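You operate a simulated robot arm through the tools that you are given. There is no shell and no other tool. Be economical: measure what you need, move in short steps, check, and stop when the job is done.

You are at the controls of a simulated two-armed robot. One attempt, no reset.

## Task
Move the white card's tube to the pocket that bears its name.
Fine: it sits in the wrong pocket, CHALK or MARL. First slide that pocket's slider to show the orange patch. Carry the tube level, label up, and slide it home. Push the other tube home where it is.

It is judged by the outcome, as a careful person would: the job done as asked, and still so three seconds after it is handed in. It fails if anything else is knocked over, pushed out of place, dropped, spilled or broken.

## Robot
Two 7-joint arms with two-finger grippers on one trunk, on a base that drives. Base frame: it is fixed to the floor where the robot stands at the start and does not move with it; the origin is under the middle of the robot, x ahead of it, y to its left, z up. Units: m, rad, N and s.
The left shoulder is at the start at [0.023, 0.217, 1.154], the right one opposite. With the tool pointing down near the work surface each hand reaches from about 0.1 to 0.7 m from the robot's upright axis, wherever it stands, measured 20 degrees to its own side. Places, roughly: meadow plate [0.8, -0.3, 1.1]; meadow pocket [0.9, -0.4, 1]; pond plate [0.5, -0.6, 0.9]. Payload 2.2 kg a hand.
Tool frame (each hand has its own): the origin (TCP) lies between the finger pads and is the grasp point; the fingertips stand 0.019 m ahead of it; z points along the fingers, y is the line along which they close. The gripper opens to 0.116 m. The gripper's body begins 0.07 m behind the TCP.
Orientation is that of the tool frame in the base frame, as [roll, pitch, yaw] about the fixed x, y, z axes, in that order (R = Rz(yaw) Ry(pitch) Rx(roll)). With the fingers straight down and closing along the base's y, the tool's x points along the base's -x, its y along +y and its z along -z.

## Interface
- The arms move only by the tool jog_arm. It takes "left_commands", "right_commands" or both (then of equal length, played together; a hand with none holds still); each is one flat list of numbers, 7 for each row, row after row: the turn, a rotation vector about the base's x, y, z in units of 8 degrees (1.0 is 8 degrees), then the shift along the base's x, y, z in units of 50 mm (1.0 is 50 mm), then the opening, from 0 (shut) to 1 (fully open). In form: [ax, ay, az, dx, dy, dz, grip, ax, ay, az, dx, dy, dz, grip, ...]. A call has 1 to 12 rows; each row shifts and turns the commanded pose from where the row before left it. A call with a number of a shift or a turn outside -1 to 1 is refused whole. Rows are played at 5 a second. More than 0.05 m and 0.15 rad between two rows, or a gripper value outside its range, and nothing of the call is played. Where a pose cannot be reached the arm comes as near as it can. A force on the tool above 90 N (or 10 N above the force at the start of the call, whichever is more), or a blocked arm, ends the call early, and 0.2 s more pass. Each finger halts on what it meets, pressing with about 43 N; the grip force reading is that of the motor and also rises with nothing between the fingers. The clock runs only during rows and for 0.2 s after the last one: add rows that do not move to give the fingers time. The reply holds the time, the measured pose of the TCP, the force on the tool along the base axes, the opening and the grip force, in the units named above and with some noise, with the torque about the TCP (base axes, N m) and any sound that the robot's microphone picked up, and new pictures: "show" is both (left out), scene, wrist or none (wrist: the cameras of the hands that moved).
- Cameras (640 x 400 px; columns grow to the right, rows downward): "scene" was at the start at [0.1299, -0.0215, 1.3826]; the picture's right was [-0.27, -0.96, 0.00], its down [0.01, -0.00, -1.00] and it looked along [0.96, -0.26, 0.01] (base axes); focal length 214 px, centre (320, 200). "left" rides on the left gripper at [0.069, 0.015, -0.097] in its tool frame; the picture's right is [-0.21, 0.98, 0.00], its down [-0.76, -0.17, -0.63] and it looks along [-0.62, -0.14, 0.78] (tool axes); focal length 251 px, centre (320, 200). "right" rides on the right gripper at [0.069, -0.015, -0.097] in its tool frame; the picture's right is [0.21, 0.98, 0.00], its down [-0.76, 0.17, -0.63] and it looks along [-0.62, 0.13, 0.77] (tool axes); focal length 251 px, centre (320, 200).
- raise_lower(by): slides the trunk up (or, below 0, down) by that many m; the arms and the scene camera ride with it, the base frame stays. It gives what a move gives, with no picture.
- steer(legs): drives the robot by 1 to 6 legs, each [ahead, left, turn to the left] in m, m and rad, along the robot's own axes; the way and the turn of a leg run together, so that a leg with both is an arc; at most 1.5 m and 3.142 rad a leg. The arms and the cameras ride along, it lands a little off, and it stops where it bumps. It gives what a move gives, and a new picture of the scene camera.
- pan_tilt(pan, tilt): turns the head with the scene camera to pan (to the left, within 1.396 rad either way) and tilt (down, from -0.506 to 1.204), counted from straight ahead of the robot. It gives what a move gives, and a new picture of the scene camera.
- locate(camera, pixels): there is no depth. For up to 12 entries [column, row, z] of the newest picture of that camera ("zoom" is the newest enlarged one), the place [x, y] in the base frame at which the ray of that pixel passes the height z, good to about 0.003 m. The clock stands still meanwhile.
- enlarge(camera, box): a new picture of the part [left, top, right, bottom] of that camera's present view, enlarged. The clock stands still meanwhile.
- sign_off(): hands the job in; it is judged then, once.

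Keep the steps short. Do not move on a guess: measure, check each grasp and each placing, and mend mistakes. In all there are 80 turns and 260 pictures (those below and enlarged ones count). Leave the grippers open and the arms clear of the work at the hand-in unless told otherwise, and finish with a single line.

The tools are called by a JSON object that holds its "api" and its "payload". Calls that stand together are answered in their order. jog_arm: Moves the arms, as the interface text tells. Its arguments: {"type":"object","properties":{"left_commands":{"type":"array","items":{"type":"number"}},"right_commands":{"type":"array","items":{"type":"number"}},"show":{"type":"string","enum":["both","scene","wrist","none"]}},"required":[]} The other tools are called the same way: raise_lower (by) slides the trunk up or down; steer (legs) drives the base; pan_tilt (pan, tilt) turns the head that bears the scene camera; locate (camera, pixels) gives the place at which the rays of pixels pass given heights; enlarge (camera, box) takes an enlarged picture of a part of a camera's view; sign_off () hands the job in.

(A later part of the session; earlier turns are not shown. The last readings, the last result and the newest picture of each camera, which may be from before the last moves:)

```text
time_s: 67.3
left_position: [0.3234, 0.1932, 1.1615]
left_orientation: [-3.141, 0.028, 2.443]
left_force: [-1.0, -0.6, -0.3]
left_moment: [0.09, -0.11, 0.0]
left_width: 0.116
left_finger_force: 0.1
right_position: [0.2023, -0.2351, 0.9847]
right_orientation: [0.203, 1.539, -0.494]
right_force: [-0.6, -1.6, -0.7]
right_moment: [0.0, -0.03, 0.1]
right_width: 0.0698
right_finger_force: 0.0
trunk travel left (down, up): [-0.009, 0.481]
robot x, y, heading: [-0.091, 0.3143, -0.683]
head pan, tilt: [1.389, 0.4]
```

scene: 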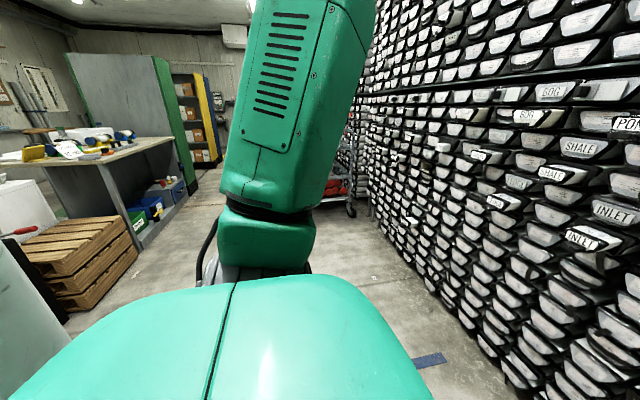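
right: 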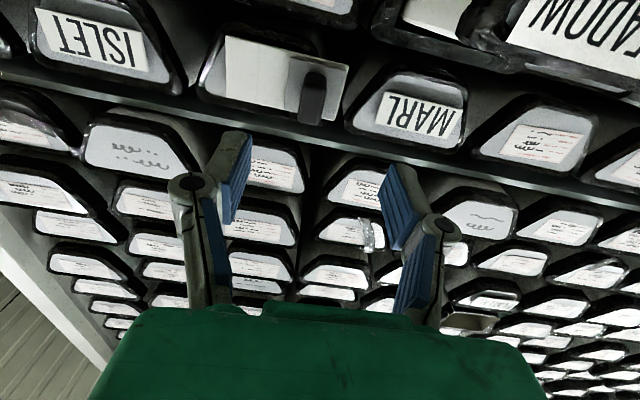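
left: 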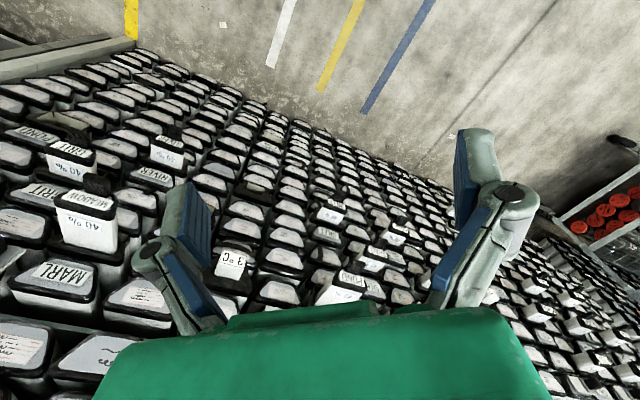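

Amplitude is somewhat smaller. Keep sampling low.

{"api": "raise_lower", "payload": {"by": 0.0}}

{"api": "raise_lower", "payload": {"by": 0.0}}

{"api": "raise_lower", "payload": {"by": 0.0}}

{"api": "raise_lower", "payload": {"by": 0.0}}

{"api": "raise_lower", "payload": {"by": 0.0}}

{"api": "raise_lower", "payload": {"by": 0.0}}

{"api": "raise_lower", "payload": {"by": 0.0}}

{"api": "raise_lower", "payload": {"by": 0.0}}

{"api": "raise_lower", "payload": {"by": 0.0}}

{"api": "raise_lower", "payload": {"by": 0.0}}

{"api": "raise_lower", "payload": {"by": 0.0}}

{"api": "raise_lower", "payload": {"by": 0.0}}

```text
time_s: 67.8
left_position: [0.3551, 0.2339, 1.1552]
left_orientation: [-3.1, 0.029, 2.451]
left_force: [1.5, 1.2, 0.7]
left_moment: [-0.17, 0.13, 0.0]
left_width: 0.1162
left_finger_force: 0.1
right_position: [0.2315, -0.1973, 0.9941]
right_orientation: [-0.802, 1.527, -1.491]
right_force: [1.6, 2.3, 0.4]
right_moment: [0.04, 0.05, -0.19]
right_width: 0.0695
right_finger_force: 0.0
trunk travel left (down, up): [-0.009, 0.481]
robot x, y, heading: [-0.0859, 0.3215, -0.684]
head pan, tilt: [1.389, 0.4]
```

```text
time_s: 68.3
left_position: [0.3171, 0.1891, 1.162]
left_orientation: [3.138, 0.026, 2.444]
left_force: [-0.8, -1.5, -0.4]
left_moment: [0.12, -0.1, -0.01]
left_width: 0.116
left_finger_force: 0.1
right_position: [0.1979, -0.2383, 0.9849]
right_orientation: [0.375, 1.542, -0.321]
right_force: [-1.4, -1.3, 0.0]
right_moment: [-0.03, 0.01, 0.16]
right_width: 0.0699
right_finger_force: 0.0
trunk travel left (down, up): [-0.009, 0.481]
robot x, y, heading: [-0.0961, 0.3144, -0.683]
head pan, tilt: [1.389, 0.4]
```

```text
time_s: 68.8
left_position: [0.3318, 0.2049, 1.1588]
left_orientation: [-3.127, 0.029, 2.446]
left_force: [-0.2, -0.6, 0.1]
left_moment: [0.01, -0.02, 0.03]
left_width: 0.1158
left_finger_force: 0.1
right_position: [0.2116, -0.2228, 0.9875]
right_orientation: [-0.192, 1.541, -0.885]
right_force: [-0.6, -0.1, -0.3]
right_moment: [0.02, -0.03, 0.06]
right_width: 0.0695
right_finger_force: 0.0
trunk travel left (down, up): [-0.009, 0.481]
robot x, y, heading: [-0.0904, 0.3153, -0.682]
head pan, tilt: [1.389, 0.4]
```

```text
time_s: 69.3
left_position: [0.3497, 0.2267, 1.159]
left_orientation: [-3.106, 0.029, 2.452]
left_force: [0.3, 1.3, 0.1]
left_moment: [-0.14, 0.1, 0.01]
left_width: 0.1159
left_finger_force: 0.1
right_position: [0.2265, -0.2037, 0.9934]
right_orientation: [-0.697, 1.532, -1.384]
right_force: [1.3, 1.0, -0.2]
right_moment: [0.02, 0.0, -0.13]
right_width: 0.0695
right_finger_force: 0.0
trunk travel left (down, up): [-0.009, 0.481]
robot x, y, heading: [-0.0879, 0.3203, -0.685]
head pan, tilt: [1.389, 0.4]
```

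```text
time_s: 69.8
left_position: [0.3152, 0.1841, 1.1631]
left_orientation: [3.136, 0.029, 2.445]
left_force: [-1.9, -1.6, 0.1]
left_moment: [0.12, -0.14, -0.01]
left_width: 0.116
left_finger_force: 0.1
right_position: [0.1982, -0.2394, 0.9847]
right_orientation: [0.399, 1.54, -0.298]
right_force: [-1.2, -1.9, -0.4]
right_moment: [-0.01, -0.05, 0.18]
right_width: 0.0697
right_finger_force: 0.2
trunk travel left (down, up): [-0.009, 0.481]
robot x, y, heading: [-0.0917, 0.3063, -0.683]
head pan, tilt: [1.389, 0.4]
```

```text
time_s: 70.3
left_position: [0.3417, 0.2161, 1.1585]
left_orientation: [-3.116, 0.027, 2.449]
left_force: [2.1, 0.7, 0.1]
left_moment: [-0.06, 0.02, 0.0]
left_width: 0.1161
left_finger_force: 0.1
right_position: [0.2196, -0.2135, 0.9905]
right_orientation: [-0.467, 1.536, -1.157]
right_force: [1.4, 0.2, 0.6]
right_moment: [-0.01, 0.02, -0.06]
right_width: 0.0695
right_finger_force: 0.0
trunk travel left (down, up): [-0.009, 0.481]
robot x, y, heading: [-0.087, 0.3205, -0.684]
head pan, tilt: [1.389, 0.4]
```

```text
time_s: 70.8
left_position: [0.3411, 0.2172, 1.1591]
left_orientation: [-3.115, 0.028, 2.448]
left_force: [0.4, 1.2, 0.5]
left_moment: [-0.01, 0.03, 0.01]
left_width: 0.1161
left_finger_force: 0.0
right_position: [0.2192, -0.2141, 0.9916]
right_orientation: [-0.495, 1.535, -1.185]
right_force: [0.9, 0.1, 0.4]
right_moment: [0.05, 0.0, -0.05]
right_width: 0.0696
right_finger_force: 0.1
trunk travel left (down, up): [-0.009, 0.481]
robot x, y, heading: [-0.094, 0.3166, -0.681]
head pan, tilt: [1.389, 0.4]
```

```text
time_s: 71.3
left_position: [0.3195, 0.1881, 1.1615]
left_orientation: [3.14, 0.028, 2.443]
left_force: [-0.4, -0.4, -0.5]
left_moment: [0.09, -0.05, 0.02]
left_width: 0.116
left_finger_force: 0.0
right_position: [0.2011, -0.2363, 0.9854]
right_orientation: [0.294, 1.54, -0.399]
right_force: [-0.4, 0.2, -1.2]
right_moment: [-0.02, -0.01, 0.1]
right_width: 0.0694
right_finger_force: 0.1
trunk travel left (down, up): [-0.009, 0.481]
robot x, y, heading: [-0.0913, 0.3126, -0.689]
head pan, tilt: [1.389, 0.4]
```

```text
time_s: 71.8
left_position: [0.3456, 0.2204, 1.1575]
left_orientation: [-3.114, 0.029, 2.449]
left_force: [0.5, 1.3, 0.7]
left_moment: [-0.12, 0.11, 0.0]
left_width: 0.1159
left_finger_force: 0.0
right_position: [0.2227, -0.2102, 0.9923]
right_orientation: [-0.574, 1.534, -1.264]
right_force: [1.0, -0.6, 0.3]
right_moment: [0.03, 0.05, -0.09]
right_width: 0.0695
right_finger_force: 0.1
trunk travel left (down, up): [-0.009, 0.481]
robot x, y, heading: [-0.0824, 0.3152, -0.681]
head pan, tilt: [1.389, 0.4]
```

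```text
time_s: 72.3
left_position: [0.3349, 0.2084, 1.1587]
left_orientation: [-3.125, 0.029, 2.447]
left_force: [-0.3, -0.2, -0.3]
left_moment: [0.02, -0.02, -0.05]
left_width: 0.116
left_finger_force: 0.0
right_position: [0.2125, -0.2215, 0.9896]
right_orientation: [-0.235, 1.54, -0.926]
right_force: [0.4, 0.0, -0.4]
right_moment: [0.01, 0.0, -0.01]
right_width: 0.0696
right_finger_force: 0.1
trunk travel left (down, up): [-0.009, 0.481]
robot x, y, heading: [-0.0908, 0.3117, -0.684]
head pan, tilt: [1.389, 0.4]
```

```text
time_s: 72.8
left_position: [0.3242, 0.1969, 1.1611]
left_orientation: [-3.134, 0.029, 2.446]
left_force: [-0.9, -0.8, 0.0]
left_moment: [0.07, -0.07, -0.01]
left_width: 0.1159
left_finger_force: 0.0
right_position: [0.2055, -0.2315, 0.987]
right_orientation: [0.092, 1.541, -0.602]
right_force: [-1.7, -0.9, -1.1]
right_moment: [0.01, 0.01, 0.08]
right_width: 0.0694
right_finger_force: 0.0
trunk travel left (down, up): [-0.009, 0.481]
robot x, y, heading: [-0.0933, 0.3138, -0.686]
head pan, tilt: [1.389, 0.4]
```

```text
time_s: 73.3
left_position: [0.343, 0.2189, 1.1586]
left_orientation: [-3.116, 0.027, 2.45]
left_force: [0.3, 0.5, -0.3]
left_moment: [-0.04, 0.05, 0.01]
left_width: 0.1163
left_finger_force: 0.1
right_position: [0.222, -0.2088, 0.9921]
right_orientation: [-0.548, 1.533, -1.238]
right_force: [0.5, 0.3, -0.3]
right_moment: [0.02, 0.0, -0.03]
right_width: 0.0697
right_finger_force: 0.1
trunk travel left (down, up): [-0.009, 0.481]
robot x, y, heading: [-0.0874, 0.3198, -0.687]
head pan, tilt: [1.389, 0.4]
```

The rocking decays with the trunk low (now ±1 cm). There is also a static lean of ~1.5° and a black object appears at the left-rear edge (30,290). Look at it.

{"api": "enlarge", "payload": {"camera": "scene", "box": [0, 150, 200, 400]}}

{"api": "pan_tilt", "payload": {"pan": -1.39, "tilt": 0.8}}

{"api": "raise_lower", "payload": {"by": 0.0}}

{"api": "raise_lower", "payload": {"by": 0.0}}

{"api": "raise_lower", "payload": {"by": 0.0}}

```text
1.60 times, centred on (100, 275) of scene
```

zoom: 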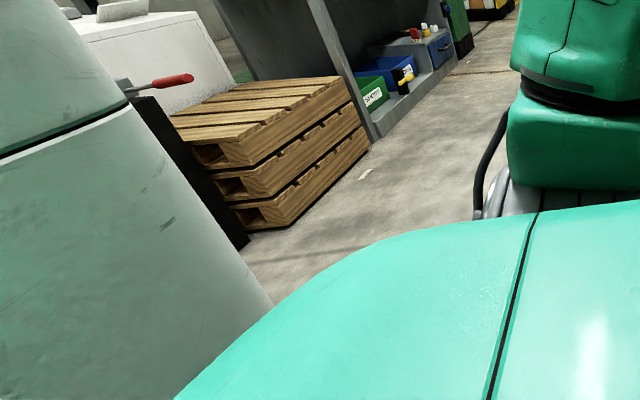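

```text
time_s: 75.7
left_position: [0.3359, 0.2121, 1.1598]
left_orientation: [-3.123, 0.028, 2.447]
left_force: [-0.9, 0.1, 0.6]
left_moment: [-0.01, 0.03, -0.02]
left_width: 0.116
left_finger_force: 0.1
right_position: [0.2143, -0.2177, 0.9903]
right_orientation: [-0.343, 1.541, -1.033]
right_force: [0.4, 0.8, -0.1]
right_moment: [-0.02, 0.0, -0.02]
right_width: 0.0696
right_finger_force: 0.0
trunk travel left (down, up): [-0.009, 0.481]
robot x, y, heading: [-0.0884, 0.3155, -0.684]
head pan, tilt: [-1.389, 0.799]
```

scene: 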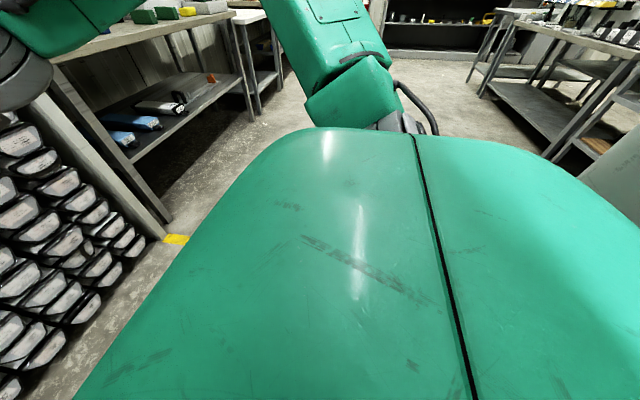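

```text
time_s: 76.2
left_position: [0.3337, 0.2062, 1.1608]
left_orientation: [-3.127, 0.029, 2.447]
left_force: [0.2, -0.1, 0.9]
left_moment: [-0.01, 0.0, 0.0]
left_width: 0.1159
left_finger_force: 0.1
right_position: [0.2117, -0.2215, 0.9896]
right_orientation: [-0.226, 1.542, -0.919]
right_force: [0.2, 0.0, -0.2]
right_moment: [-0.01, -0.02, -0.01]
right_width: 0.0698
right_finger_force: 0.0
trunk travel left (down, up): [-0.009, 0.481]
robot x, y, heading: [-0.0899, 0.3156, -0.683]
head pan, tilt: [-1.389, 0.799]
```

```text
time_s: 76.7
left_position: [0.3327, 0.2052, 1.1593]
left_orientation: [-3.128, 0.028, 2.448]
left_force: [-1.3, -0.5, 1.1]
left_moment: [0.0, 0.01, 0.0]
left_width: 0.1161
left_finger_force: 0.1
right_position: [0.2121, -0.2227, 0.988]
right_orientation: [-0.186, 1.541, -0.878]
right_force: [-0.2, 1.6, -0.2]
right_moment: [-0.04, 0.0, 0.03]
right_width: 0.0694
right_finger_force: 0.1
trunk travel left (down, up): [-0.009, 0.481]
robot x, y, heading: [-0.0893, 0.3135, -0.686]
head pan, tilt: [-1.389, 0.799]
```

```text
time_s: 77.2
left_position: [0.3343, 0.2078, 1.1607]
left_orientation: [-3.127, 0.027, 2.446]
left_force: [0.7, 0.6, 0.5]
left_moment: [-0.05, 0.02, -0.03]
left_width: 0.116
left_finger_force: 0.1
right_position: [0.2129, -0.2213, 0.9893]
right_orientation: [-0.256, 1.54, -0.948]
right_force: [-0.2, -0.1, -0.7]
right_moment: [0.0, 0.02, -0.02]
right_width: 0.0696
right_finger_force: 0.1
trunk travel left (down, up): [-0.009, 0.481]
robot x, y, heading: [-0.0883, 0.3142, -0.684]
head pan, tilt: [-1.389, 0.799]
```

The rocking has died out (trunk low is stable). From here: avoid sideways drives. Raise the trunk just 0.1 m, then lift the right hand to knob height and level the tool (it's tilted up 0.03 rad).

{"api": "raise_lower", "payload": {"by": 0.1}}

{"api": "jog_arm", "payload": {"right_commands": [0.134, 0.166, 0, 0, 0, 0.85, 0.6, 0, 0, 0, 0, 0, 0.85, 0.6, 0, 0, 0, 0, 0, 0.85, 0.6, 0, 0, 0, 0, 0, 0.85, 0.6, 0, 0, 0, 0, 0, 0, 0.6], "show": "none"}}

{"api": "pan_tilt", "payload": {"pan": 0.0, "tilt": 0.1}}

{"api": "raise_lower", "payload": {"by": 0.0}}

```text
time_s: 78.6
left_position: [0.3329, 0.2049, 1.2601]
left_orientation: [-3.127, 0.027, 2.447]
left_force: [-0.1, 0.3, 0.7]
left_moment: [0.0, -0.01, 0.01]
left_width: 0.1158
left_finger_force: 0.0
right_position: [0.2125, -0.222, 1.0885]
right_orientation: [-0.221, 1.541, -0.912]
right_force: [-0.3, 0.9, -0.7]
right_moment: [0.02, 0.02, 0.01]
right_width: 0.0697
right_finger_force: 0.3
trunk travel left (down, up): [-0.109, 0.381]
robot x, y, heading: [-0.0903, 0.3143, -0.688]
head pan, tilt: [-1.389, 0.799]
```

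```text
time_s: 79.8
left_position: [0.3335, 0.2051, 1.2601]
left_orientation: [-3.127, 0.027, 2.447]
left_force: [1.0, -0.2, -0.6]
left_moment: [0.01, -0.01, -0.03]
left_width: 0.1159
left_finger_force: 0.0
right_position: [0.2145, -0.2225, 1.2569]
right_orientation: [-1.735, 1.564, -2.424]
right_force: [-0.7, 0.2, -0.4]
right_moment: [0.02, -0.01, 0.01]
right_width: 0.0698
right_finger_force: 0.0
trunk travel left (down, up): [-0.109, 0.381]
robot x, y, heading: [-0.0931, 0.3143, -0.685]
head pan, tilt: [-1.389, 0.799]
```

```text
time_s: 81.3
left_position: [0.3339, 0.2067, 1.2594]
left_orientation: [-3.126, 0.027, 2.447]
left_force: [-0.1, -0.1, 0.3]
left_moment: [-0.03, 0.01, 0.0]
left_width: 0.1158
left_finger_force: 0.0
right_position: [0.213, -0.2228, 1.2572]
right_orientation: [-1.566, 1.564, -2.259]
right_force: [0.3, -0.2, -0.1]
right_moment: [0.02, 0.0, 0.0]
right_width: 0.0697
right_finger_force: 0.1
trunk travel left (down, up): [-0.109, 0.381]
robot x, y, heading: [-0.09, 0.3136, -0.686]
head pan, tilt: [0.0, 0.099]
```

scene: 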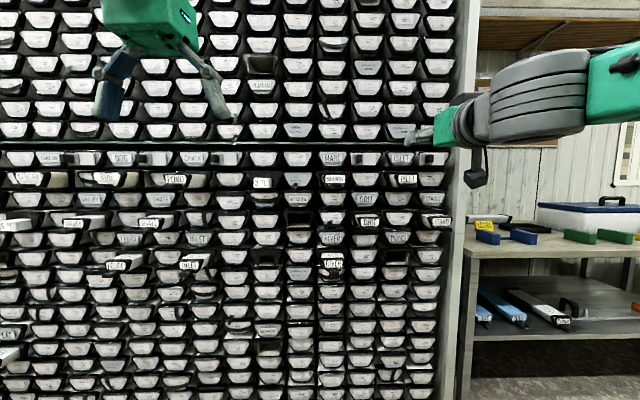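

```text
time_s: 81.8
left_position: [0.3329, 0.2062, 1.2594]
left_orientation: [-3.128, 0.029, 2.448]
left_force: [-1.0, -0.1, 0.2]
left_moment: [-0.01, 0.0, -0.03]
left_width: 0.116
left_finger_force: 0.1
right_position: [0.2141, -0.2215, 1.2578]
right_orientation: [-1.574, 1.564, -2.263]
right_force: [-0.4, 0.0, 0.2]
right_moment: [-0.01, -0.02, 0.01]
right_width: 0.0695
right_finger_force: 0.1
trunk travel left (down, up): [-0.109, 0.381]
robot x, y, heading: [-0.0917, 0.313, -0.686]
head pan, tilt: [0.0, 0.099]
```

Steady now. Drive straight ahead 0.30 m (hand path at knob height is clear; nothing there protrudes beyond depth 0.71).

{"api": "steer", "payload": {"legs": [[0.15, 0, 0], [0.15, 0, 0]]}}

{"api": "raise_lower", "payload": {"by": 0.0}}

{"api": "raise_lower", "payload": {"by": 0.0}}

{"api": "raise_lower", "payload": {"by": 0.0}}

{"api": "raise_lower", "payload": {"by": 0.0}}

{"api": "enlarge", "payload": {"camera": "scene", "box": [300, 100, 460, 200]}}

```text
time_s: 84.1
left_position: [0.5668, 0.014, 1.2593]
left_orientation: [-3.129, 0.026, 2.446]
left_force: [0.3, -1.2, 0.4]
left_moment: [0.05, 0.05, -0.02]
left_width: 0.116
left_finger_force: 0.1
right_position: [0.4455, -0.4143, 1.2575]
right_orientation: [-1.813, 1.565, -2.507]
right_force: [-0.2, 0.8, -0.4]
right_moment: [-0.03, 0.02, 0.02]
right_width: 0.0696
right_finger_force: 0.1
trunk travel left (down, up): [-0.109, 0.381]
robot x, y, heading: [0.1428, 0.1206, -0.687]
head pan, tilt: [0.0, 0.099]
```

scene: 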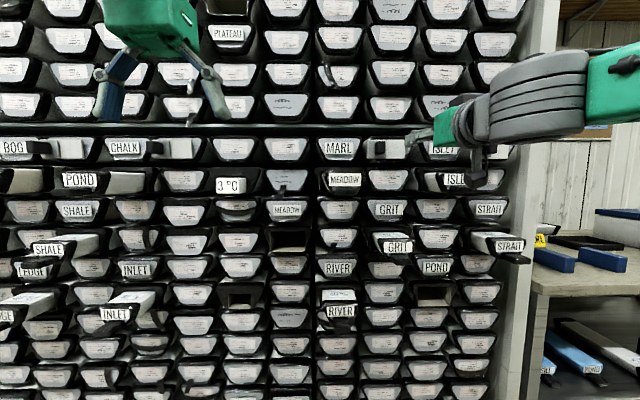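

```text
time_s: 84.6
left_position: [0.5651, 0.0168, 1.2591]
left_orientation: [-3.128, 0.027, 2.445]
left_force: [0.6, -0.1, 0.1]
left_moment: [0.03, 0.02, -0.01]
left_width: 0.1159
left_finger_force: 0.0
right_position: [0.445, -0.4122, 1.2577]
right_orientation: [-1.591, 1.562, -2.283]
right_force: [0.5, 0.1, 0.4]
right_moment: [-0.04, 0.01, 0.01]
right_width: 0.0697
right_finger_force: 0.1
trunk travel left (down, up): [-0.109, 0.381]
robot x, y, heading: [0.1422, 0.129, -0.69]
head pan, tilt: [0.0, 0.099]
```

```text
time_s: 85.1
left_position: [0.5651, 0.0169, 1.2597]
left_orientation: [-3.129, 0.029, 2.445]
left_force: [0.6, -0.3, 0.7]
left_moment: [0.02, 0.01, 0.01]
left_width: 0.1158
left_finger_force: 0.0
right_position: [0.4432, -0.4116, 1.2584]
right_orientation: [-1.494, 1.564, -2.186]
right_force: [0.0, -0.9, 0.0]
right_moment: [0.03, -0.04, 0.0]
right_width: 0.0697
right_finger_force: 0.1
trunk travel left (down, up): [-0.109, 0.381]
robot x, y, heading: [0.1399, 0.1243, -0.684]
head pan, tilt: [0.0, 0.099]
```

```text
time_s: 85.6
left_position: [0.5657, 0.0168, 1.261]
left_orientation: [-3.128, 0.029, 2.445]
left_force: [1.0, -0.1, -0.6]
left_moment: [-0.01, 0.0, 0.0]
left_width: 0.1157
left_finger_force: 0.1
right_position: [0.4439, -0.411, 1.2589]
right_orientation: [-1.463, 1.564, -2.158]
right_force: [0.2, 0.6, -0.6]
right_moment: [0.02, 0.0, 0.01]
right_width: 0.0696
right_finger_force: 0.1
trunk travel left (down, up): [-0.109, 0.381]
robot x, y, heading: [0.1433, 0.1253, -0.685]
head pan, tilt: [0.0, 0.099]
```

```text
time_s: 86.1
left_position: [0.5642, 0.0163, 1.2598]
left_orientation: [-3.127, 0.028, 2.446]
left_force: [-0.2, 0.0, 0.1]
left_moment: [0.01, 0.03, 0.02]
left_width: 0.1161
left_finger_force: 0.0
right_position: [0.444, -0.4105, 1.2585]
right_orientation: [-1.45, 1.563, -2.145]
right_force: [0.5, -0.2, -0.7]
right_moment: [0.01, -0.01, -0.01]
right_width: 0.0695
right_finger_force: 0.2
trunk travel left (down, up): [-0.109, 0.381]
robot x, y, heading: [0.1452, 0.1236, -0.688]
head pan, tilt: [0.0, 0.099]
```

```text
4.00 times, centred on (380, 150) of scene
```

zoom: 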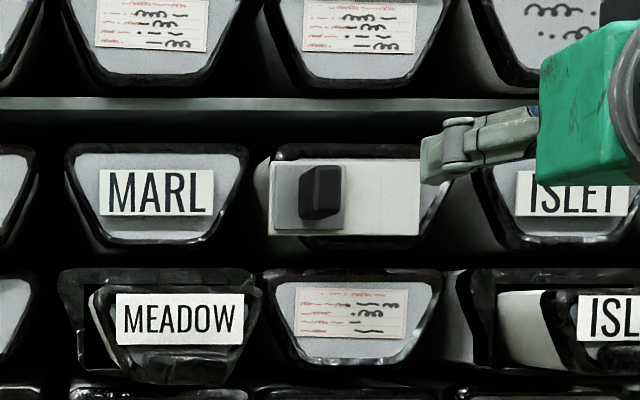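

Now verify the knob's place from this lower view (knob at zoom (320,190), MARL label centre (156,192)).

{"api": "locate", "payload": {"camera": "zoom", "pixels": [[320, 190, 1.25], [320, 190, 1.27], [156, 192, 1.25], [156, 192, 1.27], [180, 320, 1.177], [180, 320, 1.19], [442, 162, 1.25], [442, 162, 1.27]]}}

```text
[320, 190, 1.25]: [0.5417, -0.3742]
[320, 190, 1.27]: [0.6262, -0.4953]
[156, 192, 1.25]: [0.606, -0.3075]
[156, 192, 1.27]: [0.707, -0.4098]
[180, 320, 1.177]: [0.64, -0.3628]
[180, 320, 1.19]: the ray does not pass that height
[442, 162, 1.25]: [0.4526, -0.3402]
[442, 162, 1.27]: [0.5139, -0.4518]
```

Agreement: knob at depth 0.714, lateral -0.033, z 1.258. Move left 73 mm, then ahead in three steps to straddle the knob.

{"api": "jog_arm", "payload": {"right_commands": [0, 0, 0, 0.459, 0.568, 0, 0.6, 0, 0, 0, 0.459, 0.568, 0, 0.6, 0, 0, 0, 0, 0, 0, 0.6, 0, 0, 0, 0.565, -0.457, 0, 0.6, 0, 0, 0, 0.565, -0.457, 0, 0.6, 0, 0, 0, 0.565, -0.457, 0, 0.6, 0, 0, 0, 0, 0, 0, 0.6], "show": "both"}}

{"api": "enlarge", "payload": {"camera": "scene", "box": [300, 100, 460, 200]}}

```text
time_s: 87.7
left_position: [0.5657, 0.0198, 1.2611]
left_orientation: [-3.124, 0.03, 2.445]
left_force: [0.0, 0.7, 1.0]
left_moment: [-0.03, 0.0, 0.0]
left_width: 0.1161
left_finger_force: 0.0
right_position: [0.5737, -0.4198, 1.2614]
right_orientation: [-1.358, 1.562, -2.05]
right_force: [1.2, -0.5, 0.4]
right_moment: [-0.02, 0.01, 0.0]
right_width: 0.0694
right_finger_force: 0.1
trunk travel left (down, up): [-0.109, 0.381]
robot x, y, heading: [0.1422, 0.125, -0.685]
head pan, tilt: [0.0, 0.099]
```

scene: 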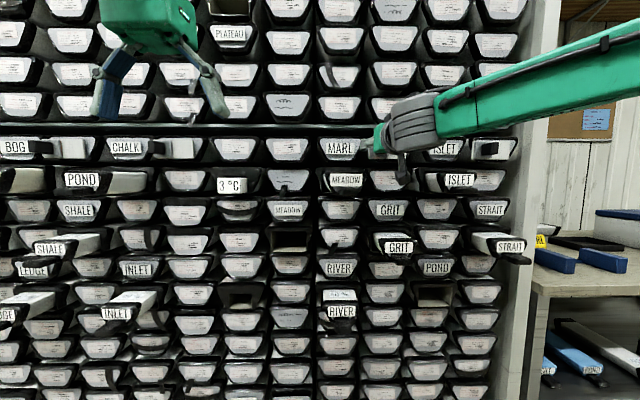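
right: 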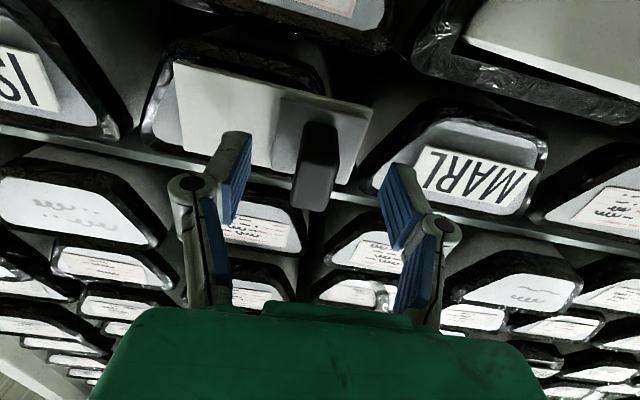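

```text
4.00 times, centred on (380, 150) of scene
```

zoom: 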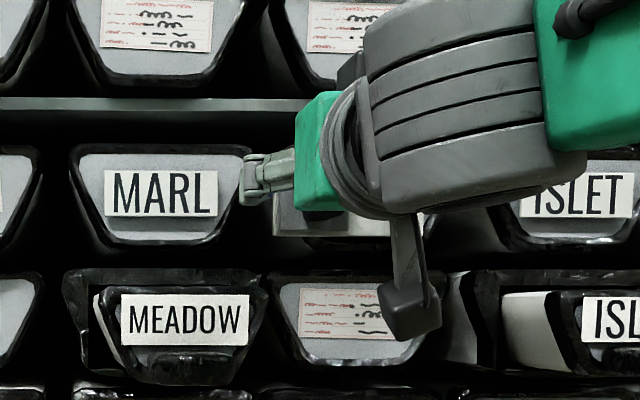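

The knob is between the fingers (wrist view, (315,165)). Close the gripper.

{"api": "jog_arm", "payload": {"right_commands": [0, 0, 0, 0, 0, 0, 0.35, 0, 0, 0, 0, 0, 0, 0.1, 0, 0, 0, 0, 0, 0, 0.1, 0, 0, 0, 0, 0, 0, 0.1], "show": "wrist"}}

```text
time_s: 88.7
left_position: [0.5659, 0.0178, 1.2603]
left_orientation: [-3.128, 0.027, 2.445]
left_force: [0.3, 0.0, 0.1]
left_moment: [0.03, -0.01, 0.01]
left_width: 0.1159
left_finger_force: 0.0
right_position: [0.5725, -0.4235, 1.2606]
right_orientation: [-1.587, 1.563, -2.278]
right_force: [-0.5, -4.0, -1.3]
right_moment: [0.31, -0.18, -0.09]
right_width: 0.0185
right_finger_force: 44.5
trunk travel left (down, up): [-0.109, 0.381]
robot x, y, heading: [0.1441, 0.1273, -0.685]
head pan, tilt: [0.0, 0.099]
```

right: 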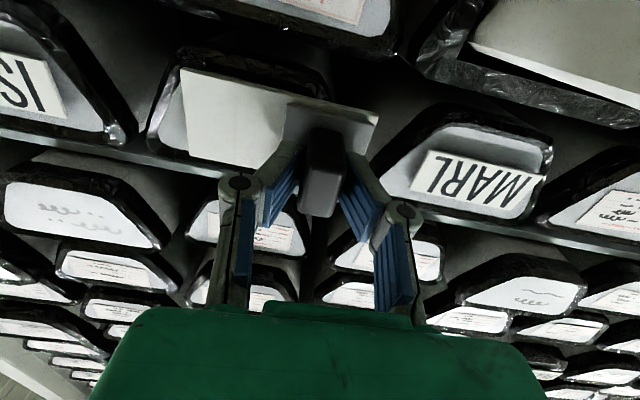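

Gripped (18.5 mm). Slide it to the right in 10 mm steps.

{"api": "jog_arm", "payload": {"right_commands": [0, 0, 0, -0.126, -0.156, 0, 0.1, 0, 0, 0, -0.126, -0.156, 0, 0.1, 0, 0, 0, -0.126, -0.156, 0, 0.1, 0, 0, 0, -0.126, -0.156, 0, 0.1, 0, 0, 0, 0, 0, 0, 0.1], "show": "wrist"}}

```text
time_s: 89.9
left_position: [0.5653, 0.0181, 1.2604]
left_orientation: [-3.126, 0.029, 2.444]
left_force: [-0.4, 1.0, 0.7]
left_moment: [0.0, -0.01, 0.05]
left_width: 0.1161
left_finger_force: 0.0
right_position: [0.5481, -0.454, 1.2602]
right_orientation: [-1.291, 1.563, -1.985]
right_force: [-1.0, 1.1, 1.0]
right_moment: [0.47, 0.0, 0.08]
right_width: 0.0191
right_finger_force: 44.3
trunk travel left (down, up): [-0.109, 0.381]
robot x, y, heading: [0.1427, 0.1246, -0.687]
head pan, tilt: [0.0, 0.099]
```

right: 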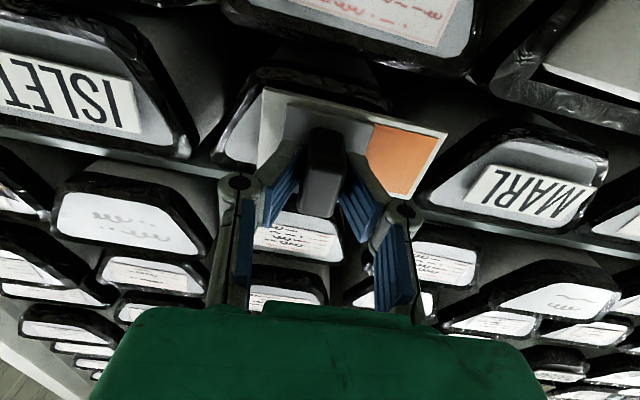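

Orange shows at (400,155). Continue to the slider's end stop.

{"api": "jog_arm", "payload": {"right_commands": [0, 0, 0, -0.126, -0.156, 0, 0.1, 0, 0, 0, -0.063, -0.078, 0, 0.1, 0, 0, 0, -0.063, -0.078, 0, 0.1, 0, 0, 0, 0, 0, 0, 0.1], "show": "wrist"}}

```text
time_s: 90.9
left_position: [0.57, 0.0232, 1.2589]
left_orientation: [-3.121, 0.027, 2.447]
left_force: [0.3, -0.2, 0.1]
left_moment: [0.02, 0.01, -0.03]
left_width: 0.1161
left_finger_force: 0.1
right_position: [0.5447, -0.4599, 1.2597]
right_orientation: [-1.457, 1.554, -2.139]
right_force: [30.5, 18.0, 11.0]
right_moment: [0.05, -0.97, 0.36]
right_width: 0.0194
right_finger_force: 44.3
trunk travel left (down, up): [-0.109, 0.381]
robot x, y, heading: [0.1473, 0.1208, -0.683]
head pan, tilt: [0.0, 0.099]
```

right: 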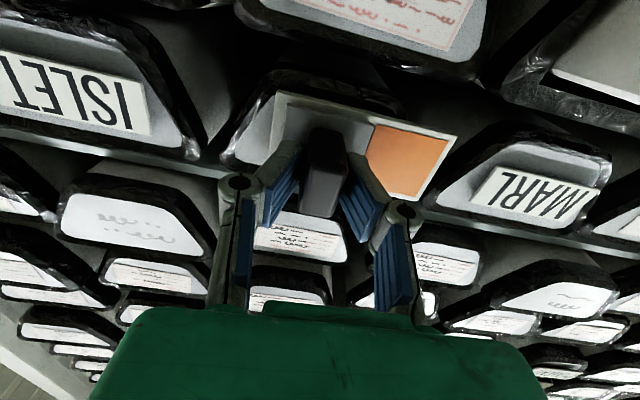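

At the end stop with the orange patch fully shown. Relax the push, open, and withdraw straight back.

{"api": "jog_arm", "payload": {"right_commands": [0, 0, 0, 0.164, 0.202, 0, 0.1, 0, 0, 0, 0, 0, 0, 0.4, 0, 0, 0, 0, 0, 0, 0.4, 0, 0, 0, -0.467, 0.377, 0, 0.4, 0, 0, 0, -0.467, 0.377, 0, 0.4, 0, 0, 0, -0.622, 0.503, 0, 0.4, 0, 0, 0, -0.622, 0.503, 0, 0.4, 0, 0, 0, 0, 0, 0, 0.6], "show": "both"}}

{"api": "enlarge", "payload": {"camera": "scene", "box": [300, 100, 460, 200]}}

```text
time_s: 92.7
left_position: [0.5707, 0.022, 1.2582]
left_orientation: [-3.123, 0.025, 2.446]
left_force: [0.9, 0.6, -0.2]
left_moment: [0.01, 0.05, -0.01]
left_width: 0.116
left_finger_force: 0.1
right_position: [0.4385, -0.3692, 1.261]
right_orientation: [-1.643, 1.558, -2.335]
right_force: [-0.4, 0.3, 0.0]
right_moment: [-0.01, -0.02, -0.01]
right_width: 0.0696
right_finger_force: 0.0
trunk travel left (down, up): [-0.109, 0.381]
robot x, y, heading: [0.1431, 0.1297, -0.688]
head pan, tilt: [0.0, 0.099]
```

scene: 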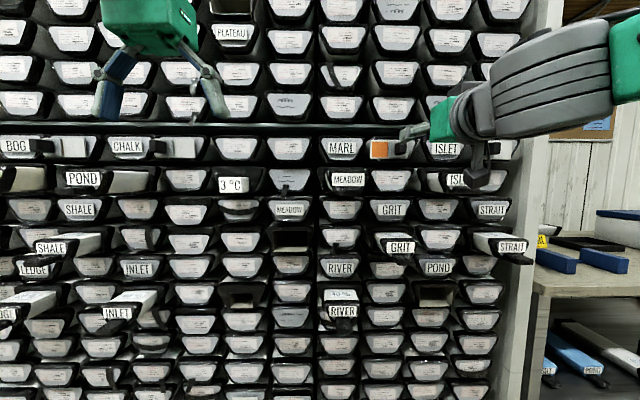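
right: 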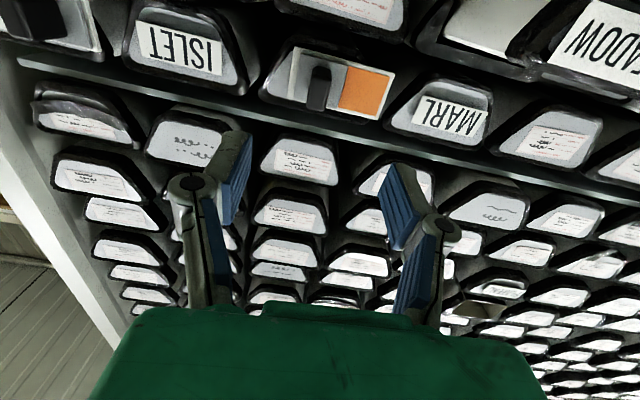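

```text
4.00 times, centred on (380, 150) of scene
```

zoom: 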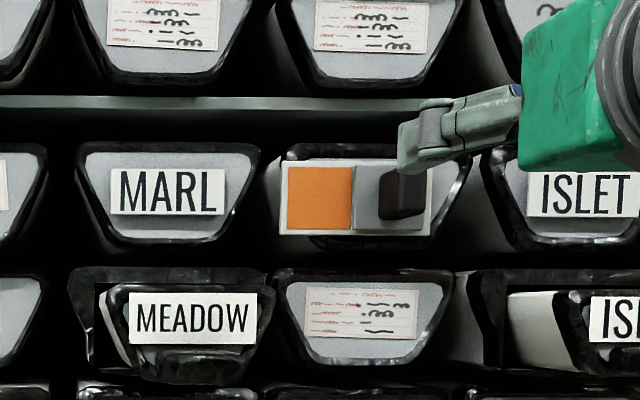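

Orange patch shown and holds. Now measure the MEADOW tube's front and tab: close-up.

{"api": "enlarge", "payload": {"camera": "scene", "box": [308, 160, 388, 210]}}

{"api": "enlarge", "payload": {"camera": "scene", "box": [250, 190, 350, 260]}}

```text
8.00 times, centred on (348, 185) of scene
```

zoom: 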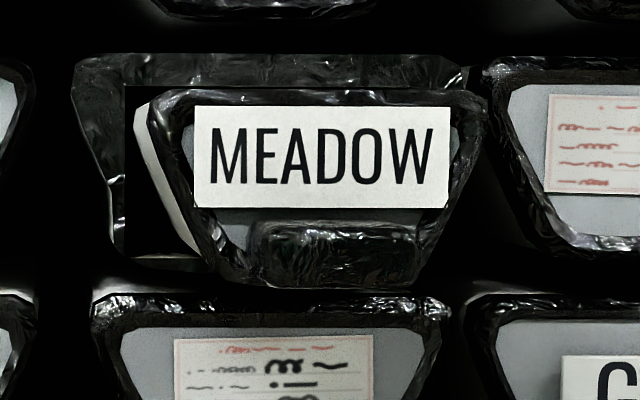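

```text
5.71 times, centred on (300, 225) of scene
```

zoom: 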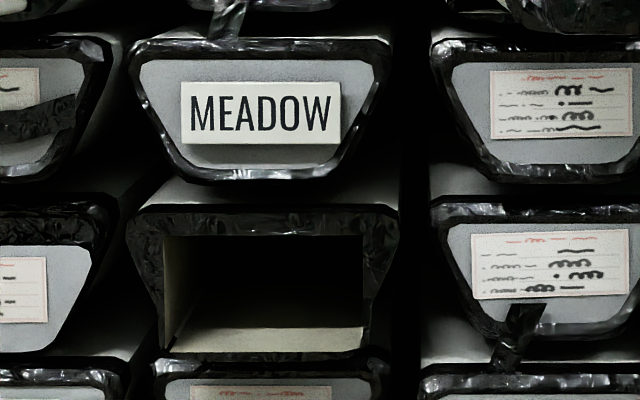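

The tube front is a collar ~83 mm wide, ~46 mm high with a tab under the label. Plan: right hand, closing vertically, clamps the collar top/bottom and pulls. First roll the hand -90° about its pointing axis, backing off a little.

{"api": "jog_arm", "payload": {"right_commands": [-0.729, 0.59, 0, -0.3, 0.243, 0, 0.8, -0.729, 0.59, 0, -0.3, 0.243, 0, 0.8, -0.729, 0.59, 0, -0.3, 0.243, 0, 0.8, -0.729, 0.59, 0, -0.3, 0.243, 0, 0.8, -0.729, 0.59, 0, 0, 0, 0, 0.8, -0.729, 0.59, 0, 0, 0, 0, 0.8, -0.729, 0.59, 0, 0, 0, 0, 0.8, -0.729, 0.59, 0, 0, 0, 0, 0.8, -0.729, 0.59, 0, 0, 0, 0, 0.8, -0.729, 0.59, 0, 0, 0, 0, 0.8, -0.729, 0.59, 0, 0, 0, 0, 0.8, -0.729, 0.59, 0, 0, 0, 0, 0.8], "show": "wrist"}}

```text
time_s: 95.3
left_position: [0.5646, 0.0168, 1.2597]
left_orientation: [-3.126, 0.029, 2.446]
left_force: [-0.6, -0.4, 0.9]
left_moment: [0.03, -0.03, 0.0]
left_width: 0.116
left_finger_force: 0.2
right_position: [0.3764, -0.3234, 1.2588]
right_orientation: [-1.56, -0.011, -2.249]
right_force: [0.4, -0.2, 0.3]
right_moment: [0.0, 0.02, 0.02]
right_width: 0.093
right_finger_force: 0.0
trunk travel left (down, up): [-0.109, 0.381]
robot x, y, heading: [0.1413, 0.1258, -0.687]
head pan, tilt: [0.0, 0.099]
```

right: 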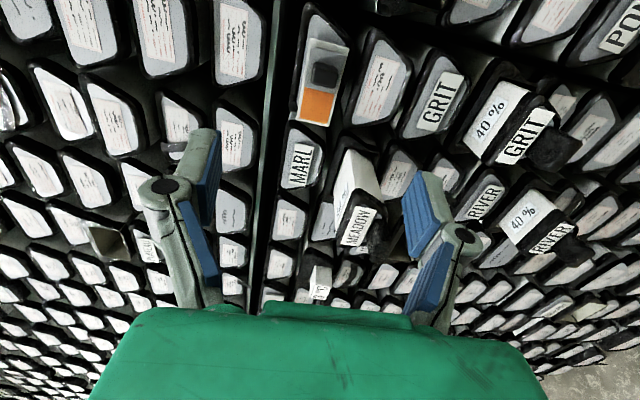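

Roll is good (tool x now along rack-right). The wrist camera sees the tube; take rays for label centre (356,226), tab end (378,238), collar corners.

{"api": "enlarge", "payload": {"camera": "right", "box": [300, 130, 420, 290]}}

{"api": "locate", "payload": {"camera": "right", "pixels": [[356, 226, 1.19], [356, 226, 1.16], [378, 238, 1.17], [378, 238, 1.14], [298, 164, 1.262], [435, 102, 1.093], [435, 102, 1.08]]}}

```text
2.50 times, centred on (360, 210) of right
```

zoom: 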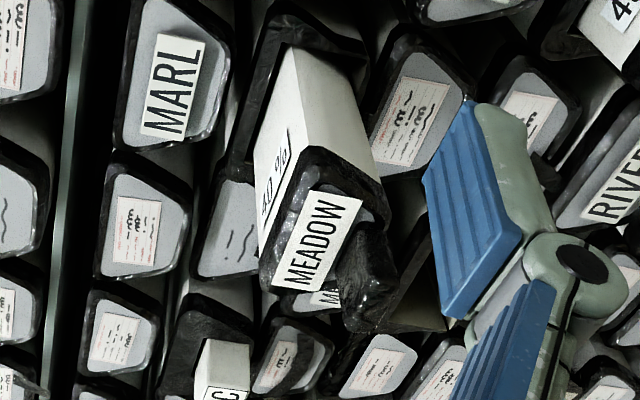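

```text
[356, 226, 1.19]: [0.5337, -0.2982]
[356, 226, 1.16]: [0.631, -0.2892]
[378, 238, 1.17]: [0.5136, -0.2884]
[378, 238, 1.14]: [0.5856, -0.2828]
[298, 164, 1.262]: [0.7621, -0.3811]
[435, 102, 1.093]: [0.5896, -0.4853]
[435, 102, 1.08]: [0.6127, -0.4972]
```

{"api": "locate", "payload": {"camera": "zoom", "pixels": [[345, 322, 1.158], [345, 250, 1.158], [270, 290, 1.19], [385, 200, 1.19], [265, 258, 1.19], [300, 150, 1.19], [380, 230, 1.146], [345, 322, 1.15]]}}

```text
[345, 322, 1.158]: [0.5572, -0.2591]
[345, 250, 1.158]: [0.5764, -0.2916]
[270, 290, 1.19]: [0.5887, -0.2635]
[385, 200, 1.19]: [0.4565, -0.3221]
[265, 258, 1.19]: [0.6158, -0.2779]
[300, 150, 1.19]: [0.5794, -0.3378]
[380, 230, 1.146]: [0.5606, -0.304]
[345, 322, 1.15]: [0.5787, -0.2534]
```

Tab tip at depth ~0.596, label/front at 0.631, collar centre z ≈1.168, lateral -0.131. Move in front of it (depth 0.496) and check.

{"api": "jog_arm", "payload": {"right_commands": [0, 0, 0, 0.4585, 0.567, -0.454, 0.8, 0, 0, 0, 0.4585, 0.567, -0.454, 0.8, 0, 0, 0, 0.4585, 0.567, -0.454, 0.8, 0, 0, 0, 0.4585, 0.567, -0.454, 0.8, 0, 0, 0, 0, 0, 0, 0.8], "show": "both"}}

```text
time_s: 96.5
left_position: [0.5657, 0.0174, 1.2603]
left_orientation: [-3.126, 0.028, 2.444]
left_force: [0.1, -0.3, -1.0]
left_moment: [-0.04, 0.0, 0.03]
left_width: 0.1159
left_finger_force: 0.0
right_position: [0.468, -0.2108, 1.1697]
right_orientation: [-1.56, -0.009, -2.25]
right_force: [0.7, 0.0, -0.5]
right_moment: [0.02, 0.04, 0.0]
right_width: 0.0926
right_finger_force: 0.2
trunk travel left (down, up): [-0.109, 0.381]
robot x, y, heading: [0.1422, 0.1271, -0.683]
head pan, tilt: [0.0, 0.099]
```

scene: 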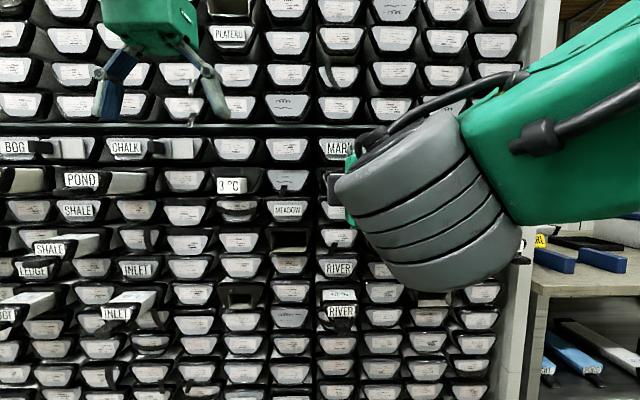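
right: 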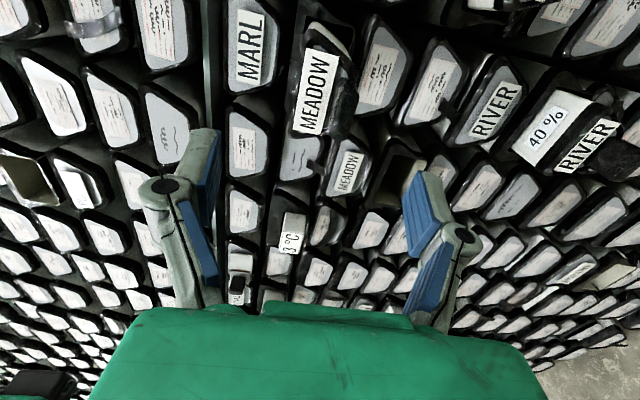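

The tube lies on the hand's midline (label at (316,92)). Advance 0.152 m so the fingers pass over and under the collar.

{"api": "jog_arm", "payload": {"right_commands": [0, 0, 0, 0.591, -0.478, 0, 0.8, 0, 0, 0, 0.591, -0.478, 0, 0.8, 0, 0, 0, 0.591, -0.478, 0, 0.8, 0, 0, 0, 0.591, -0.478, 0, 0.8, 0, 0, 0, 0, 0, 0, 0.8], "show": "wrist"}}

```text
time_s: 97.7
left_position: [0.5651, 0.0189, 1.2621]
left_orientation: [-3.127, 0.028, 2.445]
left_force: [-0.2, 1.4, -0.2]
left_moment: [-0.01, -0.04, 0.01]
left_width: 0.1158
left_finger_force: 0.0
right_position: [0.5863, -0.3038, 1.1681]
right_orientation: [-1.559, -0.008, -2.249]
right_force: [0.7, 0.0, 0.3]
right_moment: [0.0, 0.0, 0.04]
right_width: 0.0927
right_finger_force: 0.0
trunk travel left (down, up): [-0.109, 0.381]
robot x, y, heading: [0.1435, 0.1241, -0.687]
head pan, tilt: [0.0, 0.099]
```

right: 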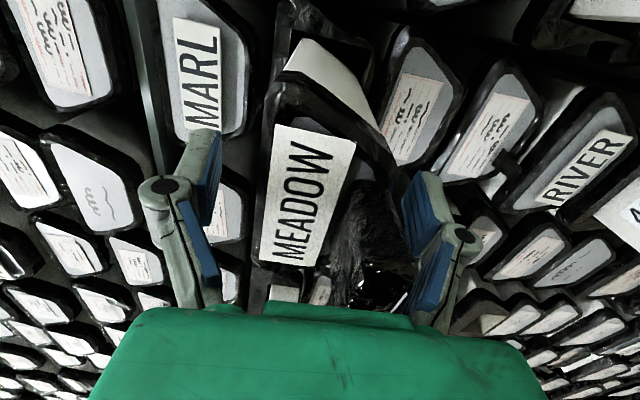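

Fingers are above and below the collar. Close part-way and look.

{"api": "jog_arm", "payload": {"right_commands": [0, 0, 0, 0, 0, 0, 0.6, 0, 0, 0, 0, 0, 0, 0.52, 0, 0, 0, 0, 0, 0, 0.52], "show": "wrist"}}

```text
time_s: 98.5
left_position: [0.566, 0.0189, 1.261]
left_orientation: [-3.126, 0.027, 2.445]
left_force: [0.0, -0.5, 0.4]
left_moment: [0.0, -0.03, -0.05]
left_width: 0.1161
left_finger_force: 0.0
right_position: [0.587, -0.3057, 1.1675]
right_orientation: [-1.56, -0.007, -2.25]
right_force: [-0.7, -0.9, 0.4]
right_moment: [-0.02, 0.0, 0.04]
right_width: 0.06
right_finger_force: 0.0
trunk travel left (down, up): [-0.109, 0.381]
robot x, y, heading: [0.1449, 0.1236, -0.685]
head pan, tilt: [0.0, 0.099]
```

right: 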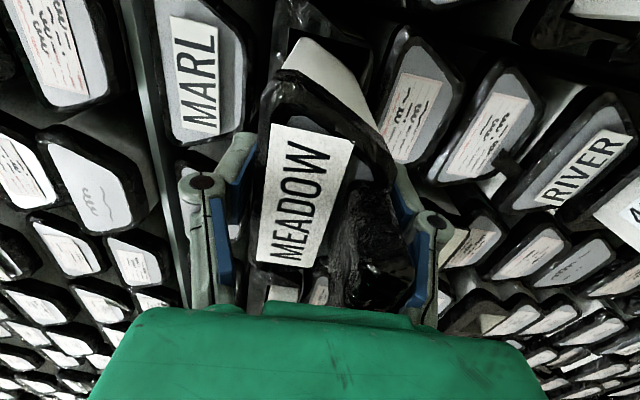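

Centred. Close firmly.

{"api": "jog_arm", "payload": {"right_commands": [0, 0, 0, 0, 0, 0, 0.45, 0, 0, 0, 0, 0, 0, 0.38, 0, 0, 0, 0, 0, 0, 0.3, 0, 0, 0, 0, 0, 0, 0.3], "show": "wrist"}}

```text
time_s: 99.5
left_position: [0.5654, 0.0192, 1.2615]
left_orientation: [-3.125, 0.028, 2.443]
left_force: [0.0, 0.1, 1.1]
left_moment: [0.0, -0.03, -0.01]
left_width: 0.1159
left_finger_force: 0.1
right_position: [0.5872, -0.3053, 1.1685]
right_orientation: [-1.557, -0.009, -2.25]
right_force: [2.4, -1.5, 5.5]
right_moment: [-1.2, -2.21, 0.1]
right_width: 0.0536
right_finger_force: 42.9
trunk travel left (down, up): [-0.109, 0.381]
robot x, y, heading: [0.1426, 0.1272, -0.684]
head pan, tilt: [0.0, 0.099]
```

right: 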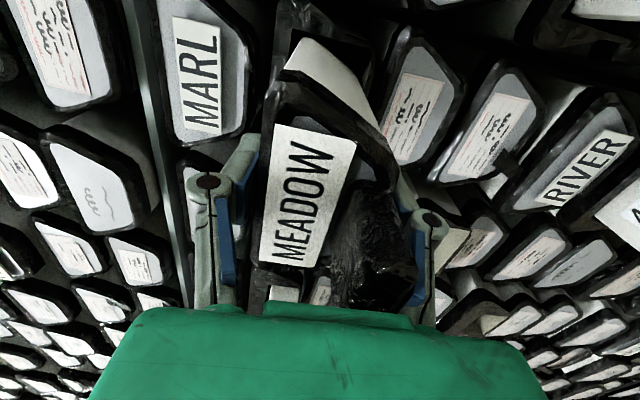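

Gripped (53.6 mm, 43 N). Pull straight out along the rack normal, 8 × 25 mm, watching forces.

{"api": "jog_arm", "payload": {"right_commands": [0, 0, 0, -0.389, 0.314, 0, 0.3, 0, 0, 0, -0.389, 0.314, 0, 0.3, 0, 0, 0, -0.389, 0.314, 0, 0.3, 0, 0, 0, -0.389, 0.314, 0, 0.3, 0, 0, 0, 0, 0, 0, 0.3], "show": "both"}}

```text
time_s: 100.7
left_position: [0.5668, 0.0178, 1.2611]
left_orientation: [-3.126, 0.029, 2.444]
left_force: [0.4, 0.7, -0.7]
left_moment: [0.01, -0.01, 0.02]
left_width: 0.1161
left_finger_force: 0.0
right_position: [0.5087, -0.2402, 1.1694]
right_orientation: [-1.559, -0.009, -2.247]
right_force: [3.5, -1.1, 11.3]
right_moment: [-1.48, -2.6, 0.18]
right_width: 0.0535
right_finger_force: 42.9
trunk travel left (down, up): [-0.109, 0.381]
robot x, y, heading: [0.1419, 0.1265, -0.688]
head pan, tilt: [0.0, 0.099]
```

scene: 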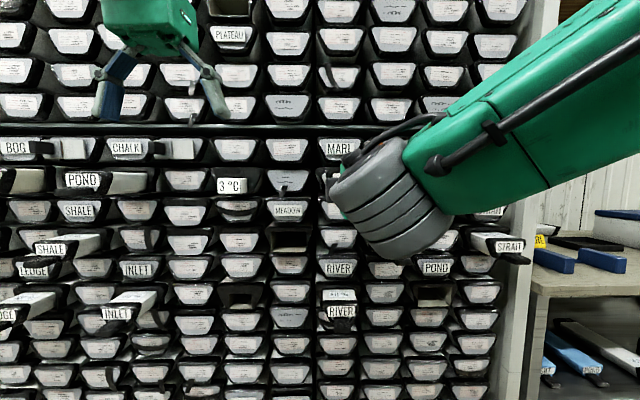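
right: 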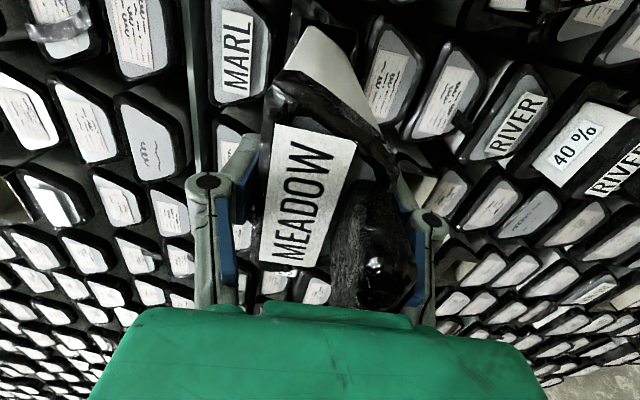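

Moving well. Continue another 0.1 m.

{"api": "jog_arm", "payload": {"right_commands": [0, 0, 0, -0.389, 0.314, 0, 0.3, 0, 0, 0, -0.389, 0.314, 0, 0.3, 0, 0, 0, -0.389, 0.314, 0, 0.3, 0, 0, 0, -0.389, 0.314, 0, 0.3, 0, 0, 0, 0, 0, 0, 0.3], "show": "wrist"}}

```text
time_s: 101.9
left_position: [0.5666, 0.0174, 1.2596]
left_orientation: [-3.125, 0.029, 2.444]
left_force: [0.0, -0.2, 0.3]
left_moment: [0.0, 0.02, -0.01]
left_width: 0.1159
left_finger_force: 0.1
right_position: [0.4314, -0.1805, 1.1648]
right_orientation: [-1.562, -0.01, -2.249]
right_force: [0.5, 0.0, 0.7]
right_moment: [0.77, 0.96, -0.01]
right_width: 0.0539
right_finger_force: 43.0
trunk travel left (down, up): [-0.109, 0.381]
robot x, y, heading: [0.1472, 0.124, -0.688]
head pan, tilt: [0.0, 0.099]
```

right: 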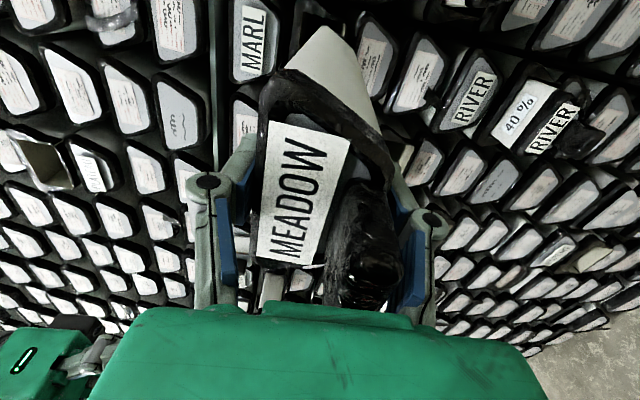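

Force fell and the moment flipped – the tube may be at the pocket's edge or free. Don't move; look.

{"api": "enlarge", "payload": {"camera": "scene", "box": [270, 120, 430, 220]}}

{"api": "enlarge", "payload": {"camera": "right", "box": [200, 0, 440, 150]}}

{"api": "pan_tilt", "payload": {"pan": 0.0, "tilt": 0.4}}

```text
4.00 times, centred on (350, 170) of scene
```

zoom: 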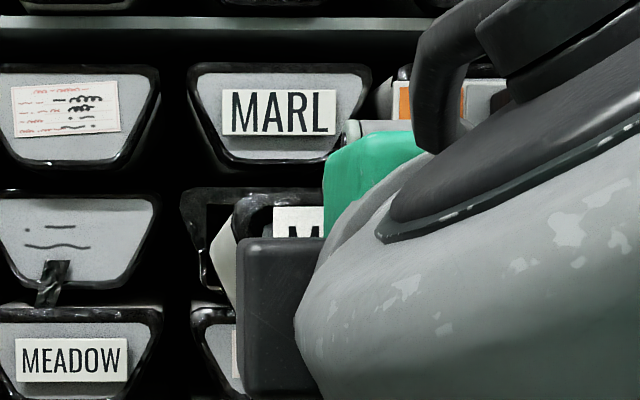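

```text
2.67 times, centred on (320, 75) of right
```

zoom: 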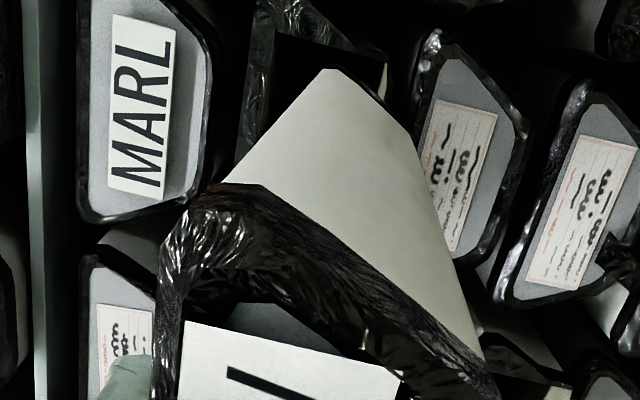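

```text
time_s: 102.7
left_position: [0.5652, 0.0177, 1.2612]
left_orientation: [-3.126, 0.028, 2.446]
left_force: [0.0, 1.0, 0.0]
left_moment: [-0.02, -0.02, -0.03]
left_width: 0.116
left_finger_force: 0.0
right_position: [0.4322, -0.1824, 1.1666]
right_orientation: [-1.56, -0.009, -2.25]
right_force: [1.1, 0.9, -0.2]
right_moment: [0.78, 0.93, 0.03]
right_width: 0.0535
right_finger_force: 43.1
trunk travel left (down, up): [-0.109, 0.381]
robot x, y, heading: [0.1443, 0.1251, -0.682]
head pan, tilt: [0.0, 0.4]
```

scene: 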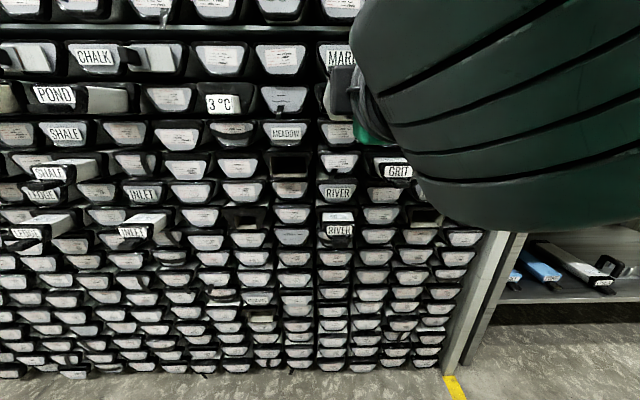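

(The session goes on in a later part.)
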